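You operate a simulated robot arm through the tools that you are given. There is no shell and no other tool. Be economical: measure what you need, move in short steps, check, and stop when the job is done.

Carry out the task below with a simulated robot arm. There is one attempt and no reset: what you move stays moved.

TASK
Slide the white hand pad along the top of the cream bench until it stands next to the steel block.

It is judged by the outcome, as a careful person would: the job done as asked, and still so three seconds after it is handed in. It fails if anything else is knocked over, pushed out of place, dropped, spilled or broken.

THE ROBOT
A 6-joint arm with a two-finger parallel gripper, fixed in place. Base frame: the origin is at the foot of the arm, x ahead of it, y to its left, z up; the work surface is at about z = 0.86. Lengths are in m, angles in rad, forces in N, time in s.
With the tool pointing down near the work surface it reaches from about 0.24 to 0.64 m from the base axis. Its first joint turns from -1.152 to 1.152 rad. Payload 2.7 kg.
Tool frame: the origin (TCP) lies between the finger pads and is the grasp point; the fingertips stand 0.023 m ahead of it; z points along the fingers, y is the line along which they close. The gripper opens to 0.094 m. The fingers are 0.038 m wide and 0.01 m thick; the gripper's body (0.054 by 0.096 m) begins 0.039 m behind the TCP.
Orientation is that of the tool frame in the base frame, as a unit quaternion [w, x, y, z]. With the fingers straight down and closing along the base's y, the tool's x points along the base's -x, its y along +y and its z along -z.

THE INTERFACE
- The arm moves only by the tool drive_tool. Its argument "moves" is a list of rows, each a list of 7 numbers: the shift along the base's x, y, z in units of 400 mm (1.0 is 400 mm), then the turn, a rotation vector about the base's x, y, z in units of 120 degrees (1.0 is 120 degrees), then the closure in counts, from 0 (fully open) to 255 (shut). In form: [[x, y, z, wx, wy, wz, grip], ...]. A call has 1 to 12 rows; each row is the pose to reach, as a shift and turn from the pose commanded when the call began. A call with a number of a shift or a turn outside -1 to 1 is refused whole. A row lasts 0.2 s, in which the tool goes at most 0.05 m and 0.15 rad; a call with a longer step from one row to the next is refused whole, and so is a gripper value outside its range. A pose out of reach is approached as far as the arm can. The call stops where the force on the tool passes 40 N (or 10 N more than at its start, if that is more) or the arm is blocked; 0.2 s more then pass. The fingers move at their own pace (about 0.045 m/s each) and stop on an object; they squeeze with about 30 N. The grip force told is the motor's: it shows also when the fingers shut on nothing. Time passes only in rows, and 0.2 s behind the last, so rows that repeat a pose let the fingers close. It gives the time, the measured TCP pose, the force on the tool (base axes), the opening and the grip force at its end, in the units of the frame above (readings bear some noise).
- Cameras (640 x 400 px; columns grow to the right, rows downward): "scene" is fixed at [0.0793, -0.4473, 1.3885]; the picture's right is [0.66, -0.75, 0.00], its down [-0.54, -0.47, -0.70] and it looks along [0.53, 0.46, -0.72] (base axes); focal length 360 px, centre (320, 200). "wrist" rides on the gripper at [-0.039, 0, -0.044] in the tool frame; the picture's right is [0.00, -1.00, 0.00], its down [0.97, 0.00, -0.24] and it looks along [0.24, 0.00, 0.97] (tool axes); focal length 218 px, centre (320, 200).
- grab_frame(camera): a new picture of that camera. No time passes.
- pixel_to_xyz(camera, pixels): for up to 12 pixels [column, row] of the newest picture of that camera ("zoom" is the newest enlarged one), the place [x, y, z] in the base frame of the surface seen there, good to about 0.003 m. No time passes.
- zoom(camera, box): a new picture of the part [left, top, right, bottom] of that camera's present view, enlarged. No time passes.
- close_job(): hands the job in; it is judged then, once.

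Work in short steps. Measure before you move; look again where a grasp or a placing could have gone wrong, and mend it. You have 60 turns and 30 pictures in all, the two below and enlarged ones among them. Open the gripper and draw the arm clear of the work before you hand the job in, unless the task says otherwise; then end with one line.

The tools are called after "Call:" by a JSON object that holds its "fn" and its "kwargs". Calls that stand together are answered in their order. drive_tool: Moves the arm, as the interface text tells. Its arguments: {"type":"object","properties":{"moves":{"type":"array"}},"required":["moves"]} The other tools are called the same way: grab_frame (camera) takes a picture; pixel_to_xyz (camera, pixels) gives the place of the surface under pixels of a picture; zoom (camera, box) takes an enlarged picture of a part of a camera's view; close_job () hands the job in.

At the start:

```text
t: 0.0
tcp_pos: [0.3453, -0.1512, 1.0864]
orientation: [0.001, -0.001, 1.0, -0.001]
contact_force: [-0.4, 0.2, 0.1]
gripper_width: 0.0939
grip_force: 0.1
```

scene: 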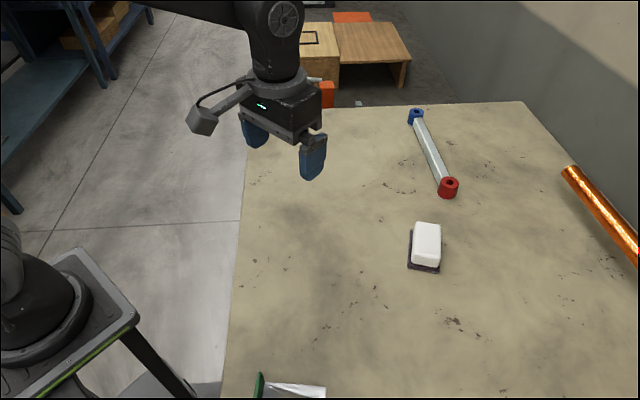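
wrist: 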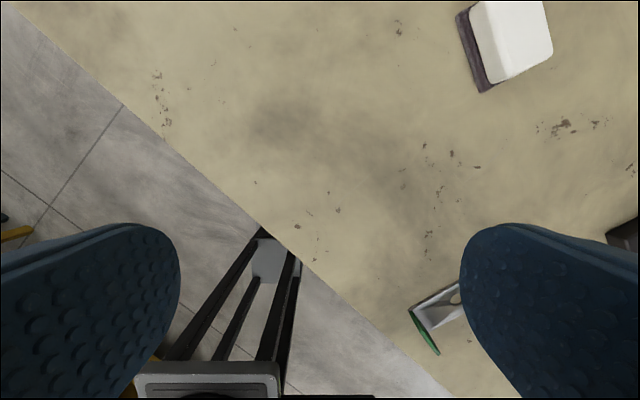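

The white pad is at scene (425,245). No obvious steel block is in view, though there are things at wrist (625,235) and (440,310). I'll measure these first.

Call:
{"fn": "pixel_to_xyz", "kwargs": {"camera": "scene", "pixels": [[427, 228], [414, 262], [438, 265], [440, 226], [415, 224], [408, 268], [438, 273], [290, 390], [447, 187], [415, 116], [242, 200], [600, 200]]}}

Call:
{"fn": "pixel_to_xyz", "kwargs": {"camera": "wrist", "pixels": [[625, 235], [610, 235], [435, 315], [425, 335], [635, 220], [510, 40], [485, 90]]}}

Call:
{"fn": "zoom", "kwargs": {"camera": "scene", "box": [360, 180, 520, 280]}}

```text
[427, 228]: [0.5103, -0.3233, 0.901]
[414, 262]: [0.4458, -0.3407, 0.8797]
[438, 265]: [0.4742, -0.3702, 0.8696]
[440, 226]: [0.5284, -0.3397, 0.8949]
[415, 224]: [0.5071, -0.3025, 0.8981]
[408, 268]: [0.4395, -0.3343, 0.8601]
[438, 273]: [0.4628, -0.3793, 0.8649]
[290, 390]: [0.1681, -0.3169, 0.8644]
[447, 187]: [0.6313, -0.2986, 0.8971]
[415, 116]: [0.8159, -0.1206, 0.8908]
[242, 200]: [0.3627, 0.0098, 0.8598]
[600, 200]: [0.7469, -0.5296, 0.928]
```

```text
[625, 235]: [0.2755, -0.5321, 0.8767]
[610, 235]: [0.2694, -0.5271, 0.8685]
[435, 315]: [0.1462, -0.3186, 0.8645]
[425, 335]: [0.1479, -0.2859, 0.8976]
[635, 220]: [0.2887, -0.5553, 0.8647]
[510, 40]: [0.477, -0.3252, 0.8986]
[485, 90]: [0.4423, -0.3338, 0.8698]
```

```text
4.00 times, centred on (440, 230) of scene
```

zoom: 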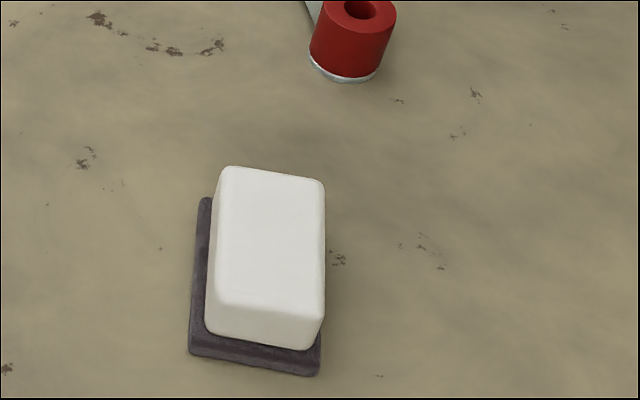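

Something dark sits at about (0.275,-0.53), outside the scene view. I'll move over at height to see it with the wrist camera.

Call:
{"fn": "drive_tool", "kwargs": {"moves": [[0, -0.1, 0.02, 0, 0, 0, 0], [0, -0.2, 0.05, 0, 0, 0, 0], [0, -0.3, 0.08, 0, 0, 0, 0], [0, -0.4, 0.1, 0, 0, 0, 0], [0, -0.5, 0.1, 0, 0, 0, 0], [0, -0.55, 0.1, 0, 0, 0, 0], [0, -0.55, 0.1, 0, 0, 0, 0]]}}

Call:
{"fn": "grab_frame", "kwargs": {"camera": "wrist"}}

```text
t: 1.6
tcp_pos: [0.345, -0.3713, 1.1258]
orientation: [0.0, 0.0, 1.0, 0.0]
contact_force: [0.6, 0.4, -0.7]
gripper_width: 0.094
grip_force: 0.0
```

```text
26 pictures are left
```

wrist: 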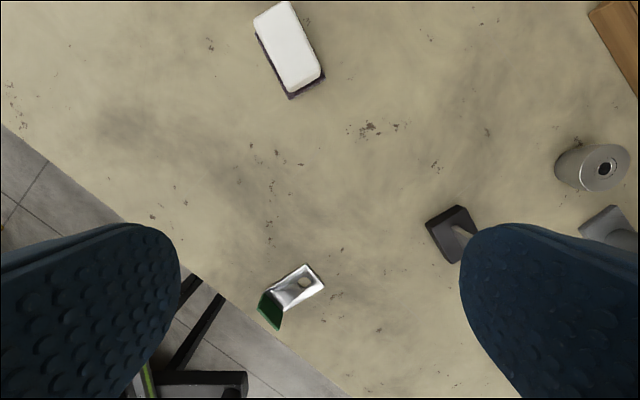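

More objects are on the right: a grey cylinder (595,168), a grey thing (610,225), a dark tool (450,235) and a wooden piece (620,40). I need to look further to -y.

Call:
{"fn": "drive_tool", "kwargs": {"moves": [[-0.02, -0.1, 0.0, 0, 0, 0, 0], [-0.04, -0.2, 0.0, 0, 0, 0, 0], [-0.06, -0.3, 0.0, 0, 0, 0, 0], [-0.06, -0.35, 0.0, 0, 0, 0, 0], [-0.06, -0.35, 0.0, 0, 0, 0, 0]]}}

Call:
{"fn": "grab_frame", "kwargs": {"camera": "wrist"}}

```text
t: 2.8
tcp_pos: [0.3151, -0.5047, 1.1232]
orientation: [0.0, -0.001, 1.0, 0.0]
contact_force: [-0.2, -0.2, -0.5]
gripper_width: 0.0943
grip_force: 0.0
out of reach, approached as far as the arm can: row 4, 5
```

```text
25 pictures are left
```

wrist: 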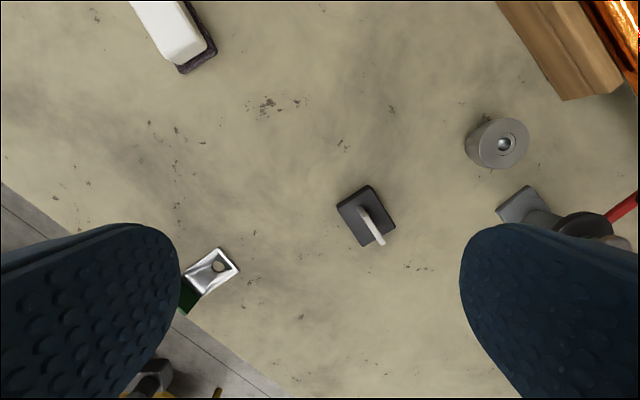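

Call:
{"fn": "zoom", "kwargs": {"camera": "wrist", "box": [320, 80, 640, 280]}}

Call:
{"fn": "pixel_to_xyz", "kwargs": {"camera": "wrist", "pixels": [[340, 208], [368, 188], [395, 225], [362, 245], [365, 210], [378, 240], [505, 145], [472, 150], [515, 205], [570, 90], [210, 270], [600, 235]]}}

```text
2.00 times, centred on (480, 180) of wrist
```

zoom: 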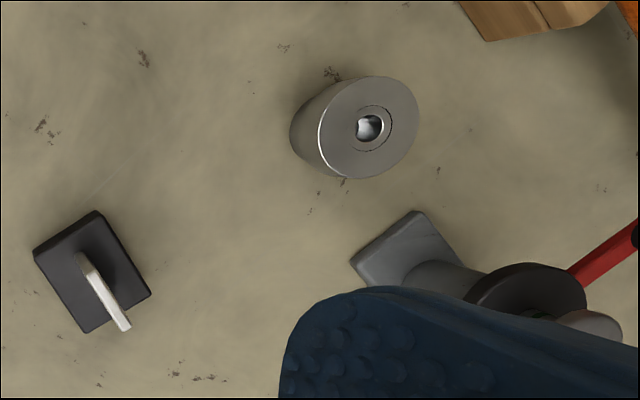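

```text
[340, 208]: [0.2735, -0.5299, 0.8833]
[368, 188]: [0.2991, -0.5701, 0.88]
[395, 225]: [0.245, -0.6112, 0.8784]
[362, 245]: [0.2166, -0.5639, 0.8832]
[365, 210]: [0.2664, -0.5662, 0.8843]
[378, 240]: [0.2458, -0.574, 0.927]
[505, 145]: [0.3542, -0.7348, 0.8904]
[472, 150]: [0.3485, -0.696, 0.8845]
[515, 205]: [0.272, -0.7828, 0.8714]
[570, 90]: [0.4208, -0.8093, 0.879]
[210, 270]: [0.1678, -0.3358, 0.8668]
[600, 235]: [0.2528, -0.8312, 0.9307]
```

I can't yet tell which of these is the "steel block", so I'll tilt the wrist to look toward -y.

Call:
{"fn": "drive_tool", "kwargs": {"moves": [[0, 0.08, 0.02, -0.07, 0, 0, 0], [0, 0.16, 0.04, -0.14, 0, 0, 0], [0, 0.22, 0.06, -0.21, 0, 0, 0], [0, 0.25, 0.08, -0.28, 0, 0, 0], [0, 0.25, 0.08, -0.28, 0, 0, 0]]}}

Call:
{"fn": "grab_frame", "kwargs": {"camera": "wrist"}}

```text
t: 4.0
tcp_pos: [0.3176, -0.4027, 1.1547]
orientation: [0.0, 0.0, 0.957, -0.29]
contact_force: [-0.3, 0.1, -0.1]
gripper_width: 0.094
grip_force: 0.2
```

```text
23 pictures are left
```

wrist: 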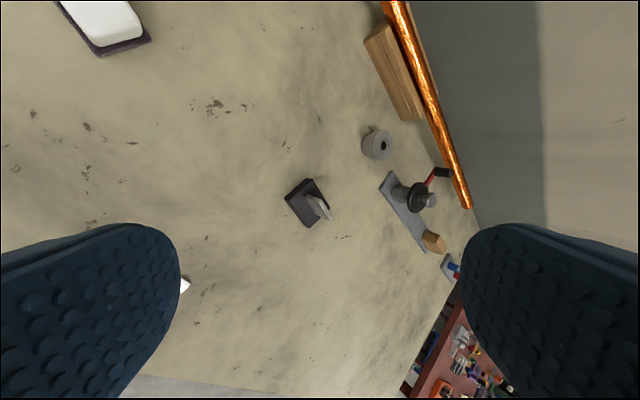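

Call:
{"fn": "zoom", "kwargs": {"camera": "wrist", "box": [270, 110, 478, 240]}}

Call:
{"fn": "zoom", "kwargs": {"camera": "wrist", "box": [380, 210, 480, 290]}}

```text
3.08 times, centred on (374, 175) of wrist
```

zoom: 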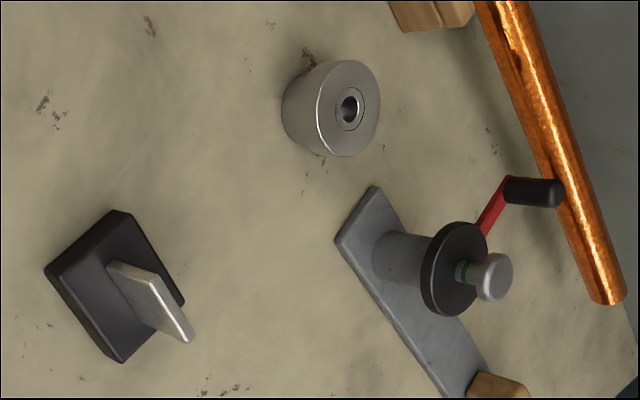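

```text
5.00 times, centred on (430, 250) of wrist
```

zoom: 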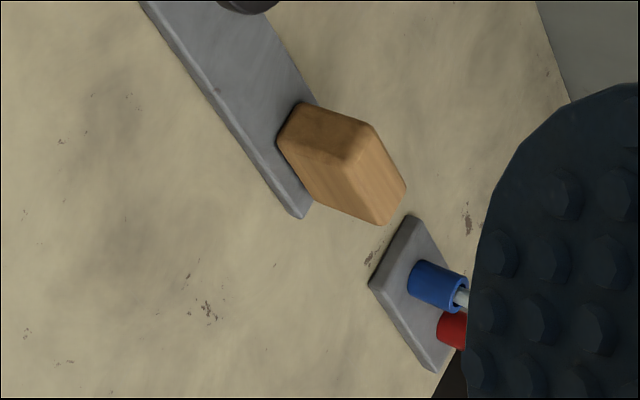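

The cylinder is the only plain steel mass so far. Before deciding, I'll check the rest of the bench for a better match.

Call:
{"fn": "grab_frame", "kwargs": {"camera": "scene"}}

Call:
{"fn": "drive_tool", "kwargs": {"moves": [[-0.02, 0, 0.02, 0, 0, 0.07, 0], [-0.04, 0, 0.04, 0, 0, 0.14, 0], [-0.06, 0, 0.06, 0, 0, 0.21, 0], [-0.06, 0, 0.06, 0, 0, 0.28, 0], [-0.06, 0, 0.06, 0, 0, 0.35, 0], [-0.06, 0, 0.06, 0, 0, 0.35, 0]]}}

Call:
{"fn": "grab_frame", "kwargs": {"camera": "wrist"}}

```text
20 pictures are left
```

scene: 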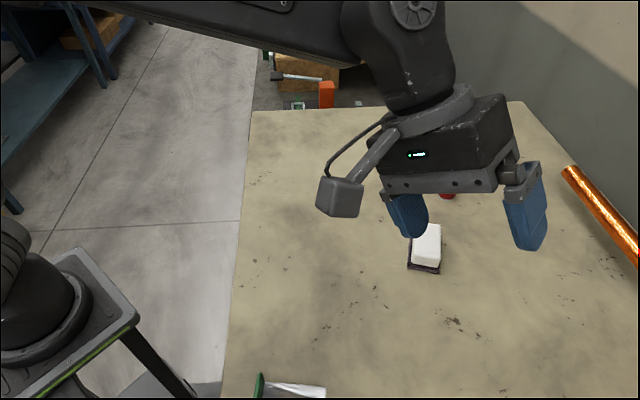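

```text
t: 5.4
tcp_pos: [0.292, -0.4053, 1.1796]
orientation: [0.104, -0.343, 0.894, -0.27]
contact_force: [1.2, -0.7, -0.3]
gripper_width: 0.0942
grip_force: 0.0
```

```text
19 pictures are left
```

wrist: 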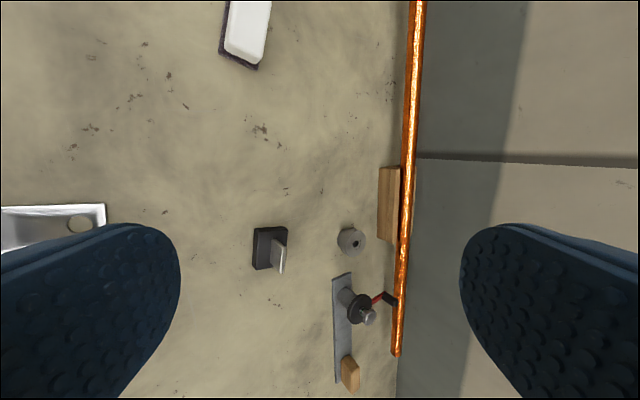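

Apart from the cylinder, the dark block (270,247) with a steel blade and the shiny piece at left (50,225) are candidates. I'll tilt back to look at the shiny piece and the corner hidden by the left finger.

Call:
{"fn": "drive_tool", "kwargs": {"moves": [[0, 0, 0, 0, 0, -0.07, 0], [0, 0, 0, 0, 0, -0.14, 0], [0, 0, 0, 0, 0, -0.21, 0], [0, 0, 0, 0, 0, -0.28, 0], [0, 0, 0, 0, 0, -0.35, 0], [0, 0, 0, 0, 0, -0.35, 0]]}}

Call:
{"fn": "drive_tool", "kwargs": {"moves": [[0, 0, 0, 0.07, 0, 0, 0], [0, 0, 0, 0.14, 0, 0, 0], [0, 0, 0, 0.21, 0, 0, 0], [0, 0, 0, 0.28, 0, 0, 0], [0, 0, 0, 0.28, 0.07, 0, 0], [0, 0, 0, 0.28, 0.14, 0, 0], [0, 0, 0, 0.28, 0.14, 0, 0]]}}

Call:
{"fn": "grab_frame", "kwargs": {"camera": "wrist"}}

```text
t: 6.8
tcp_pos: [0.2921, -0.4047, 1.1802]
orientation: [0.0, 0.0, 0.957, -0.29]
contact_force: [0.3, 0.3, 0.5]
gripper_width: 0.094
grip_force: 0.0
```

```text
t: 8.4
tcp_pos: [0.2927, -0.4048, 1.1798]
orientation: [-0.139, -0.041, 0.989, 0.002]
contact_force: [0.4, 0.2, 0.3]
gripper_width: 0.094
grip_force: 0.1
```

```text
18 pictures are left
```

wrist: 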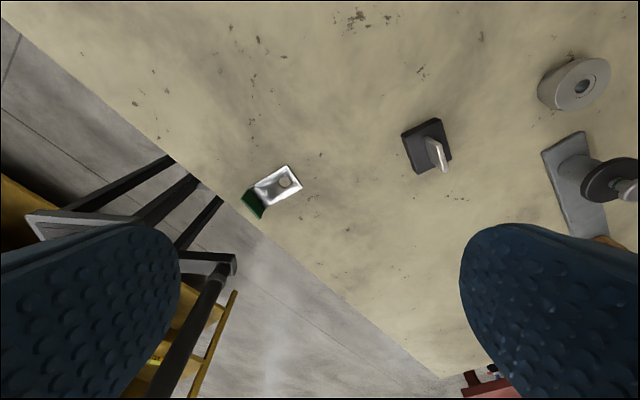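

Call:
{"fn": "zoom", "kwargs": {"camera": "wrist", "box": [220, 140, 330, 230]}}

Call:
{"fn": "zoom", "kwargs": {"camera": "wrist", "box": [380, 100, 480, 180]}}

Call:
{"fn": "pixel_to_xyz", "kwargs": {"camera": "wrist", "pixels": [[403, 134], [437, 119], [452, 157], [420, 173], [420, 135], [580, 80], [550, 100], [568, 65], [270, 185], [438, 145], [285, 182], [258, 190]]}}

```text
4.44 times, centred on (275, 185) of wrist
```

zoom: 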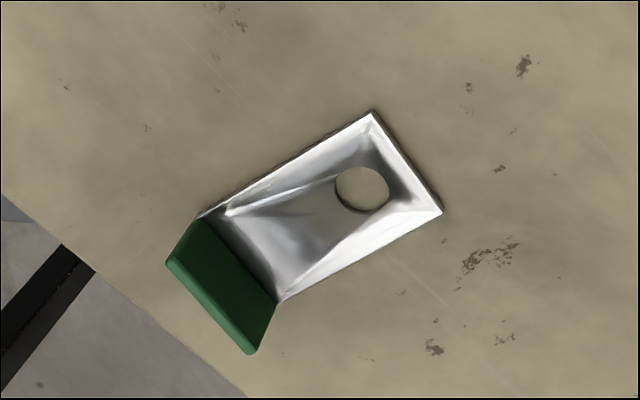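

```text
5.00 times, centred on (430, 140) of wrist
```

zoom: 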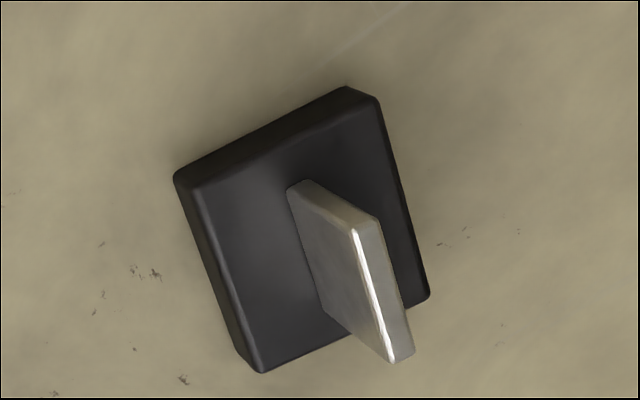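

```text
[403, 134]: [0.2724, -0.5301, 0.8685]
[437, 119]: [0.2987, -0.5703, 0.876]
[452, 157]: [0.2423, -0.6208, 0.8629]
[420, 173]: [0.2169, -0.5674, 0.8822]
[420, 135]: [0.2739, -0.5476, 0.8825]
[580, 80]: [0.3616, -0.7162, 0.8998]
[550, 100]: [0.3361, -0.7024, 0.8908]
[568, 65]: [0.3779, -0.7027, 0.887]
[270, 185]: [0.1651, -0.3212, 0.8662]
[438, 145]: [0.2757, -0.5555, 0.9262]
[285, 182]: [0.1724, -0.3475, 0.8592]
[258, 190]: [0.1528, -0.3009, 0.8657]
```

No plain rectangular steel block so far. One part of the bench is still unseen: the far right, x>0.5 and y<-0.5. I'll look there.

Call:
{"fn": "drive_tool", "kwargs": {"moves": [[0, 0, 0, 0, -0.07, 0, 0], [0, 0, 0, 0, -0.14, 0, 0], [0, 0.03, 0, -0.03, -0.2, 0, 0], [0, 0.06, 0, -0.06, -0.26, 0, 0], [0, 0.1, 0, -0.1, -0.32, 0, 0], [0, 0.1, 0, -0.15, -0.36, 0, 0], [0, 0.1, 0, -0.2, -0.4, 0, 0], [0, 0.1, 0, -0.2, -0.4, 0, 0]]}}

Call:
{"fn": "grab_frame", "kwargs": {"camera": "wrist"}}

```text
t: 10.2
tcp_pos: [0.2925, -0.3646, 1.1797]
orientation: [0.269, -0.01, 0.939, -0.215]
contact_force: [0.2, 0.5, 0.8]
gripper_width: 0.094
grip_force: 0.0
```

```text
15 pictures are left
```

wrist: 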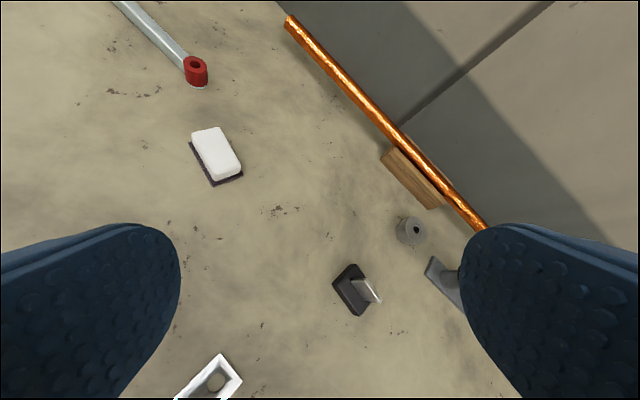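

Nothing else turns up there, so the candidates are the dark block with the steel fin (355,290) and the steel cylinder (410,230). They sit about 12 cm apart, and the pad could stand between them, next to both. I'll measure all three precisely.

Call:
{"fn": "zoom", "kwargs": {"camera": "wrist", "box": [320, 200, 448, 320]}}

Call:
{"fn": "pixel_to_xyz", "kwargs": {"camera": "wrist", "pixels": [[193, 135], [222, 127], [241, 163], [214, 178], [213, 185], [242, 175], [190, 142], [217, 152]]}}

```text
3.33 times, centred on (384, 260) of wrist
```

zoom: 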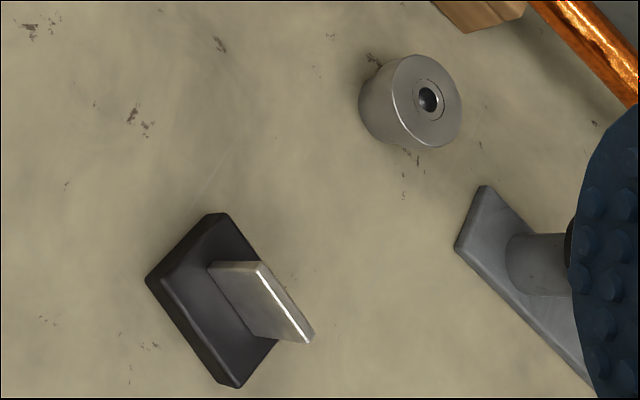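

```text
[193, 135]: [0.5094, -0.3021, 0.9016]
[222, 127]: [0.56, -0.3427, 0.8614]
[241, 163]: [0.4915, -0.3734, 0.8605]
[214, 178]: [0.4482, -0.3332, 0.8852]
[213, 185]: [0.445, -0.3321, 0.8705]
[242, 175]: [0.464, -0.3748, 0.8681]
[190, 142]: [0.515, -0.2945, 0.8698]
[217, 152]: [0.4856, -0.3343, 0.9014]
```

Call:
{"fn": "pixel_to_xyz", "kwargs": {"camera": "zoom", "pixels": [[150, 276], [210, 216], [222, 216], [235, 385], [224, 378], [275, 345], [395, 85], [425, 145], [460, 100], [425, 58], [362, 110], [400, 145]]}}

Call:
{"fn": "pixel_to_xyz", "kwargs": {"camera": "wrist", "pixels": [[218, 130], [238, 162], [212, 173], [196, 138], [436, 270], [428, 258], [386, 152], [440, 205], [238, 165]]}}

```text
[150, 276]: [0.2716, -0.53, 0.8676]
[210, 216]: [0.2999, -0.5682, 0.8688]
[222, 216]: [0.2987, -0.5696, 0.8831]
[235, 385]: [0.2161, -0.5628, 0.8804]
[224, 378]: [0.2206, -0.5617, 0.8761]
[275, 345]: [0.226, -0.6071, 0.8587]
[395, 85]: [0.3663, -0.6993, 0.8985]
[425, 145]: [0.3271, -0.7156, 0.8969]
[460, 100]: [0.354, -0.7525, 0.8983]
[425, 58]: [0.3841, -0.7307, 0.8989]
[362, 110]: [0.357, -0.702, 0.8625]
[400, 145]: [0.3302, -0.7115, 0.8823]
```

```text
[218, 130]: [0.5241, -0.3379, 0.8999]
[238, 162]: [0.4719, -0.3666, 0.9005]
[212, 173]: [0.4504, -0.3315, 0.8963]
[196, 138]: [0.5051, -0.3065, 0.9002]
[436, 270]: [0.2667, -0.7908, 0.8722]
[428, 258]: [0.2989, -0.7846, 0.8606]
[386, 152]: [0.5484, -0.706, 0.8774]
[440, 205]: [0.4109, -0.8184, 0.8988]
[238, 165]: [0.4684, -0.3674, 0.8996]
```

Measured: the block's centre is about (0.258,-0.567) and the cylinder's (0.356,-0.726, r 0.03), with a gap of about 13 cm. The pad's centre is (0.487,-0.336), about 0.083x0.05, at yaw ~28°. The plan is to grip the pad across its width with the tool leaned outward for reach, and drag it into the gap. First I'll test that reach at a clear height.

Call:
{"fn": "drive_tool", "kwargs": {"moves": [[0, 0, 0, 0.042, 0.0524, -0.002, 0], [0, 0, 0, 0.084, 0.105, -0.004, 0], [0, 0, 0, 0.126, 0.157, -0.006, 0], [0, 0, 0, 0.168, 0.21, -0.008, 0], [0, 0, 0, 0.2095, 0.262, -0.01, 0], [0, 0, 0, 0.2095, 0.262, -0.01, 0]]}}

Call:
{"fn": "drive_tool", "kwargs": {"moves": [[0, -0.05, -0.05, 0, 0, -0.067, 0], [0, -0.1, -0.1, 0, 0, -0.135, 0], [0, -0.15, -0.15, 0, 0, -0.202, 0], [0, -0.2, -0.2, 0, 0, -0.27, 0], [0, -0.25, -0.25, 0, 0, -0.337, 0], [0, -0.3, -0.3, 0, 0, -0.405, 0], [0, -0.35, -0.35, 0, 0, -0.472, 0], [0, -0.35, -0.35, 0, 0, -0.472, 0]]}}

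Call:
{"fn": "drive_tool", "kwargs": {"moves": [[0.015, -0.05, 0, -0.053, -0.035, 0, 0], [0.03, -0.1, 0, -0.107, -0.07, 0, 0], [0.04, -0.18, 0, -0.16, -0.105, 0, 0], [0.04, -0.25, 0, -0.16, -0.105, 0, 0], [0.04, -0.25, 0, -0.16, -0.105, 0, 0]]}}

```text
t: 11.6
tcp_pos: [0.2924, -0.3646, 1.18]
orientation: [-0.003, 0.001, 1.0, 0.0]
contact_force: [0.1, -0.2, 0.0]
gripper_width: 0.0939
grip_force: 0.1
```

```text
t: 13.4
tcp_pos: [0.2916, -0.5048, 1.0396]
orientation: [0.0, 0.475, 0.88, 0.0]
contact_force: [0.2, -0.2, -0.4]
gripper_width: 0.0937
grip_force: 0.0
```

```text
t: 14.6
tcp_pos: [0.3073, -0.6046, 1.0379]
orientation: [0.174, 0.465, 0.863, -0.094]
contact_force: [0.0, -0.5, -0.3]
gripper_width: 0.0939
grip_force: 0.1
```

It reached r=0.68 with the 0.4 rad lean. I'll test lower and slightly further out, over the gap.

Call:
{"fn": "drive_tool", "kwargs": {"moves": [[0.005, -0.01, -0.08, 0, 0, 0, 0], [0.01, -0.02, -0.15, 0, 0, 0, 0], [0.015, -0.03, -0.17, 0, 0, 0, 0], [0.015, -0.03, -0.17, 0, 0, 0, 0]]}}

Call:
{"fn": "grab_frame", "kwargs": {"camera": "wrist"}}

```text
t: 15.6
tcp_pos: [0.3145, -0.6172, 0.9714]
orientation: [0.174, 0.465, 0.863, -0.094]
contact_force: [-0.4, 0.3, -1.3]
gripper_width: 0.0941
grip_force: 0.0
```

```text
13 pictures are left
```

wrist: 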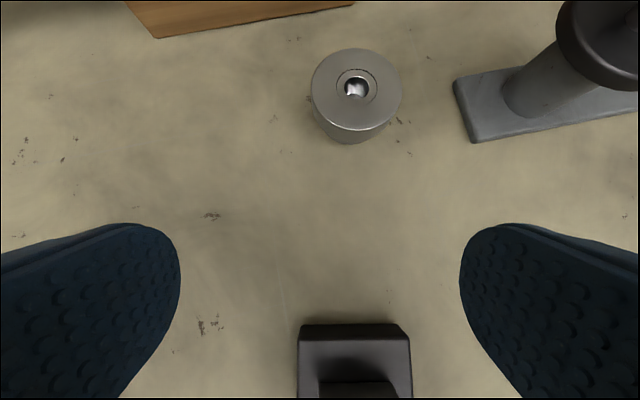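

Reach is confirmed at (0.3145,-0.617). Now I'll rise, turn by +83.6° keeping the lean, and go above the pad.

Call:
{"fn": "drive_tool", "kwargs": {"moves": [[0, 0, 0.1, 0, 0, 0.0, 0], [0.02, 0.05, 0.2, 0, 0, 0.0697, 0], [0.06, 0.12, 0.25, 0, 0, 0.1394, 0], [0.1, 0.19, 0.25, 0, 0, 0.209, 0], [0.15, 0.27, 0.25, 0, 0, 0.2788, 0], [0.2, 0.35, 0.25, 0, 0, 0.3485, 0], [0.25, 0.43, 0.25, 0, 0, 0.418, 0], [0.3, 0.51, 0.25, 0, 0, 0.488, 0], [0.35, 0.59, 0.23, 0, 0, 0.5576, 0], [0.39, 0.66, 0.2, 0, 0, 0.6273, 0], [0.404, 0.689, 0.15, 0, 0, 0.697, 0], [0.404, 0.689, 0.1, 0, 0, 0.697, 0]]}}

Call:
{"fn": "grab_frame", "kwargs": {"camera": "wrist"}}

```text
t: 18.2
tcp_pos: [0.4769, -0.3407, 1.0119]
orientation: [0.193, -0.23, 0.953, 0.047]
contact_force: [-0.7, 0.6, 0.2]
gripper_width: 0.0939
grip_force: 0.2
```

```text
12 pictures are left
```

wrist: 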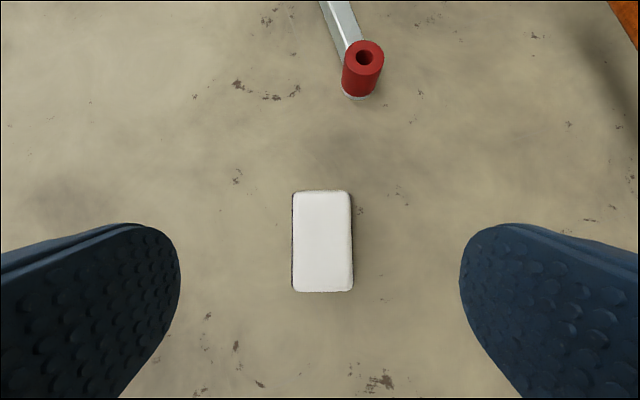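

The pad is centred and aligned between the fingers (columns 292–353). I'll descend straight down to TCP z≈0.897, still open.

Call:
{"fn": "drive_tool", "kwargs": {"moves": [[0, 0, -0.08, 0, 0, 0, 0], [0, 0, -0.16, 0, 0, 0, 0], [0, 0, -0.22, 0, 0, 0, 0], [0, 0, -0.26, 0, 0, 0, 0], [0, 0, -0.287, 0, 0, 0, 0], [0, 0, -0.287, 0, 0, 0, 0]]}}

Call:
{"fn": "grab_frame", "kwargs": {"camera": "wrist"}}

```text
t: 19.6
tcp_pos: [0.4749, -0.3394, 0.8967]
orientation: [0.192, -0.228, 0.953, 0.045]
contact_force: [-0.1, -0.8, -0.1]
gripper_width: 0.094
grip_force: 0.0
```

```text
11 pictures are left
```

wrist: 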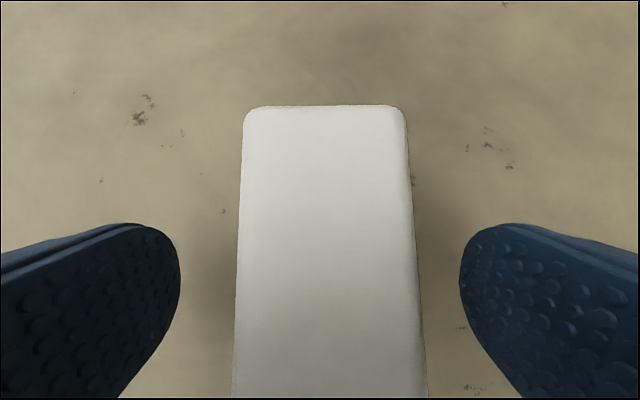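

The fingers straddle the pad. I'll close on it.

Call:
{"fn": "drive_tool", "kwargs": {"moves": [[0, 0, 0, 0, 0, 0, 255], [0, 0, 0, 0, 0, 0, 255], [0, 0, 0, 0, 0, 0, 255], [0, 0, 0, 0, 0, 0, 255], [0, 0, 0, 0, 0, 0, 255]]}}

Call:
{"fn": "pixel_to_xyz", "kwargs": {"camera": "wrist", "pixels": [[325, 112], [325, 300], [325, 390]]}}

```text
t: 20.8
tcp_pos: [0.4762, -0.3413, 0.8968]
orientation: [0.193, -0.229, 0.953, 0.046]
contact_force: [0.6, -0.3, 0.1]
gripper_width: 0.0541
grip_force: 29.9
```

```text
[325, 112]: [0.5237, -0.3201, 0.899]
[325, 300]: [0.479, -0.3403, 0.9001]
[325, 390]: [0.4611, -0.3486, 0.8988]
```

Gripped at width 0.054 with 30 N. I'll drag it at constant height while turning it −83.6°, to a waypoint at (0.43,-0.543), clear of everything.

Call:
{"fn": "drive_tool", "kwargs": {"moves": [[0, -0.01, 0, 0, 0, -0.0697, 255], [-0.005, -0.03, 0, 0, 0, -0.1394, 255], [-0.01, -0.06, 0, 0, 0, -0.209, 255], [-0.02, -0.1, 0, 0, 0, -0.2788, 255], [-0.035, -0.15, 0, 0, 0, -0.3485, 255], [-0.05, -0.21, 0, 0, 0, -0.418, 255], [-0.07, -0.28, 0, 0, 0, -0.488, 255], [-0.09, -0.35, 0, 0, 0, -0.5576, 255], [-0.1, -0.41, 0, 0, 0, -0.6273, 255], [-0.11, -0.46, 0, 0, 0, -0.697, 255], [-0.115, -0.505, 0, 0, 0, -0.697, 255], [-0.115, -0.505, 0, 0, 0, -0.697, 255]]}}

Call:
{"fn": "grab_frame", "kwargs": {"camera": "wrist"}}

Call:
{"fn": "grab_frame", "kwargs": {"camera": "scene"}}

```text
t: 23.4
tcp_pos: [0.4309, -0.544, 0.8974]
orientation: [0.175, 0.465, 0.863, -0.095]
contact_force: [-1.1, 1.1, 4.9]
gripper_width: 0.0538
grip_force: 30.4
```

```text
10 pictures are left
```

wrist: 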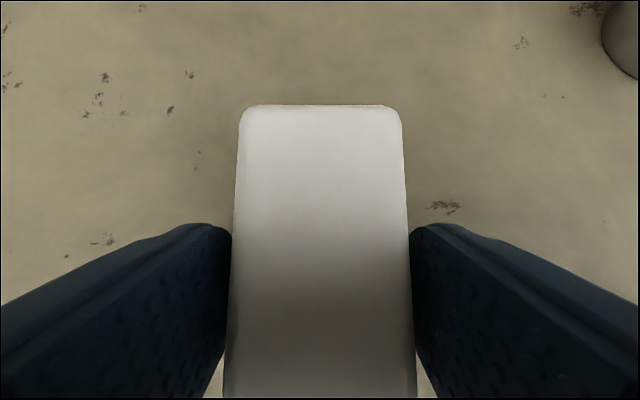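

```text
9 pictures are left
```

scene: 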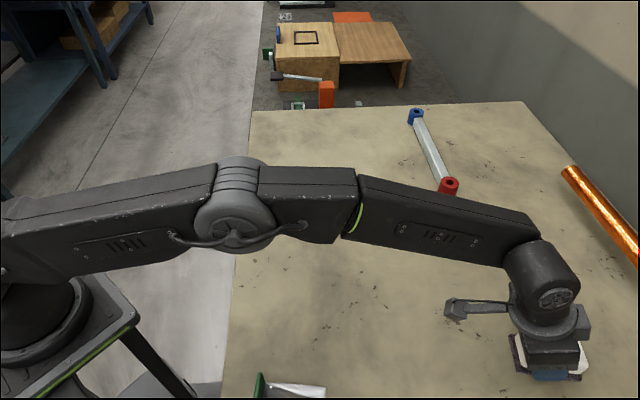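

The pad followed cleanly. The next leg goes along the gap by (-0.117,-0.077); I'll do half and check.

Call:
{"fn": "drive_tool", "kwargs": {"moves": [[-0.05, -0.033, 0, 0, 0, 0, 255], [-0.1, -0.066, 0, 0, 0, 0, 255], [-0.15, -0.099, 0, 0, 0, 0, 255], [-0.15, -0.099, 0, 0, 0, 0, 255]]}}

Call:
{"fn": "grab_frame", "kwargs": {"camera": "wrist"}}

```text
t: 24.4
tcp_pos: [0.3695, -0.5818, 0.8961]
orientation: [0.175, 0.465, 0.863, -0.094]
contact_force: [0.8, 1.4, 6.1]
gripper_width: 0.054
grip_force: 29.6
```

```text
8 pictures are left
```

wrist: 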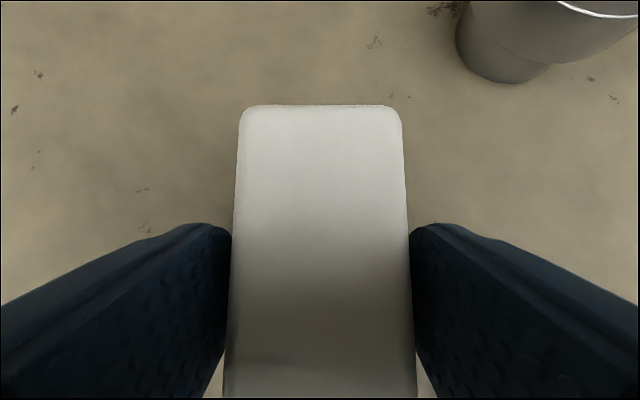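

There's clear room to the cylinder at (490,80). I'll finish the leg, biased a few mm toward the dark block.

Call:
{"fn": "pixel_to_xyz", "kwargs": {"camera": "wrist", "pixels": [[495, 80], [325, 108], [470, 65]]}}

Call:
{"fn": "drive_tool", "kwargs": {"moves": [[-0.05, -0.028, 0, 0, 0, 0, 255], [-0.1, -0.058, 0, 0, 0, 0, 255], [-0.145, -0.084, 0, 0, 0, 0, 255], [-0.145, -0.084, 0, 0, 0, 0, 255]]}}

Call:
{"fn": "grab_frame", "kwargs": {"camera": "wrist"}}

```text
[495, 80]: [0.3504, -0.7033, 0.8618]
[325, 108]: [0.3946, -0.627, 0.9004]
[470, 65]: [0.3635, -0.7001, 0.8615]
```

```text
t: 25.4
tcp_pos: [0.3112, -0.6166, 0.8972]
orientation: [0.175, 0.465, 0.863, -0.094]
contact_force: [1.0, 1.4, 5.8]
gripper_width: 0.0542
grip_force: 30.0
```

```text
7 pictures are left
```

wrist: 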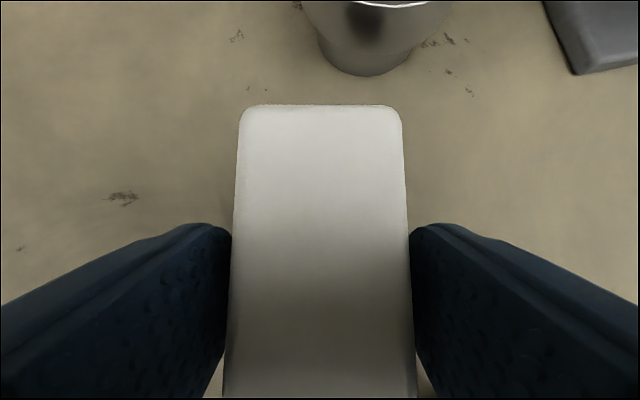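

The pad is in the gap. I'll open the fingers and rise straight up.

Call:
{"fn": "drive_tool", "kwargs": {"moves": [[0, 0, 0, 0, 0, 0, 0], [0, 0, 0, 0, 0, 0, 0], [0, 0, 0, 0, 0, 0, 0], [0, 0, 0, 0, 0, 0, 0], [0, 0, 0.04, 0, 0, 0, 0], [0, 0, 0.12, 0, 0, 0, 0], [0, 0, 0.24, 0, 0, 0, 0], [0, 0.05, 0.35, 0, 0, 0, 0], [0, 0.12, 0.4, 0, 0, 0, 0], [0, 0.2, 0.45, 0, 0, 0, 0], [0, 0.2, 0.45, 0, 0, 0, 0]]}}

Call:
{"fn": "grab_frame", "kwargs": {"camera": "wrist"}}

```text
t: 27.8
tcp_pos: [0.3124, -0.5357, 1.0756]
orientation: [0.174, 0.464, 0.863, -0.094]
contact_force: [0.3, 0.5, -0.3]
gripper_width: 0.0942
grip_force: 0.1
```

```text
6 pictures are left
```

wrist: 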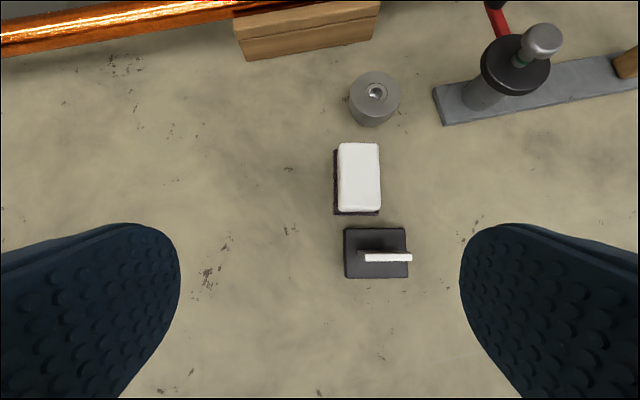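

The pad stands flat between the dark block and the steel cylinder, about 2–3 cm from each. I'll check that the neighbours haven't moved and draw the arm away.

Call:
{"fn": "pixel_to_xyz", "kwargs": {"camera": "wrist", "pixels": [[345, 229], [405, 229], [346, 277], [376, 92], [335, 212], [378, 214], [360, 146], [365, 122]]}}

Call:
{"fn": "drive_tool", "kwargs": {"moves": [[0, 0.1, 0.05, 0, 0, 0, 0], [0, 0.2, 0.1, 0, 0, 0, 0], [0, 0.3, 0.1, 0, 0, 0, 0], [0, 0.4, 0.1, 0, 0, 0, 0], [0, 0.4, 0.1, 0, 0, 0, 0]]}}

```text
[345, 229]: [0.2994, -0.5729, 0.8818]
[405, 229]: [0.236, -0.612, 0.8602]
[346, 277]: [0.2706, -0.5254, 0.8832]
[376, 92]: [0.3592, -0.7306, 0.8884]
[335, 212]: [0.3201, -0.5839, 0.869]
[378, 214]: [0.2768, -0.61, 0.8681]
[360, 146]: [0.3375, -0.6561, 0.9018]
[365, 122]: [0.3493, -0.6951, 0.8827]
```

```text
t: 29.0
tcp_pos: [0.3117, -0.376, 1.1171]
orientation: [0.175, 0.464, 0.863, -0.094]
contact_force: [0.4, -0.3, 0.0]
gripper_width: 0.0941
grip_force: 0.0
```

The readings match the earlier measurements: the block and cylinder haven't moved, and the pad is at rest. The arm is clear, so I'm handing in.

Call:
{"fn": "close_job", "kwargs": {}}

```text
The job is handed in.
```

I slid the white hand pad along the bench to stand between the dark block with the steel fin and the steel cylinder, about 2–3 cm from each; I couldn't tell which was meant by "steel block", so I placed it next to both, and neither of them moved.
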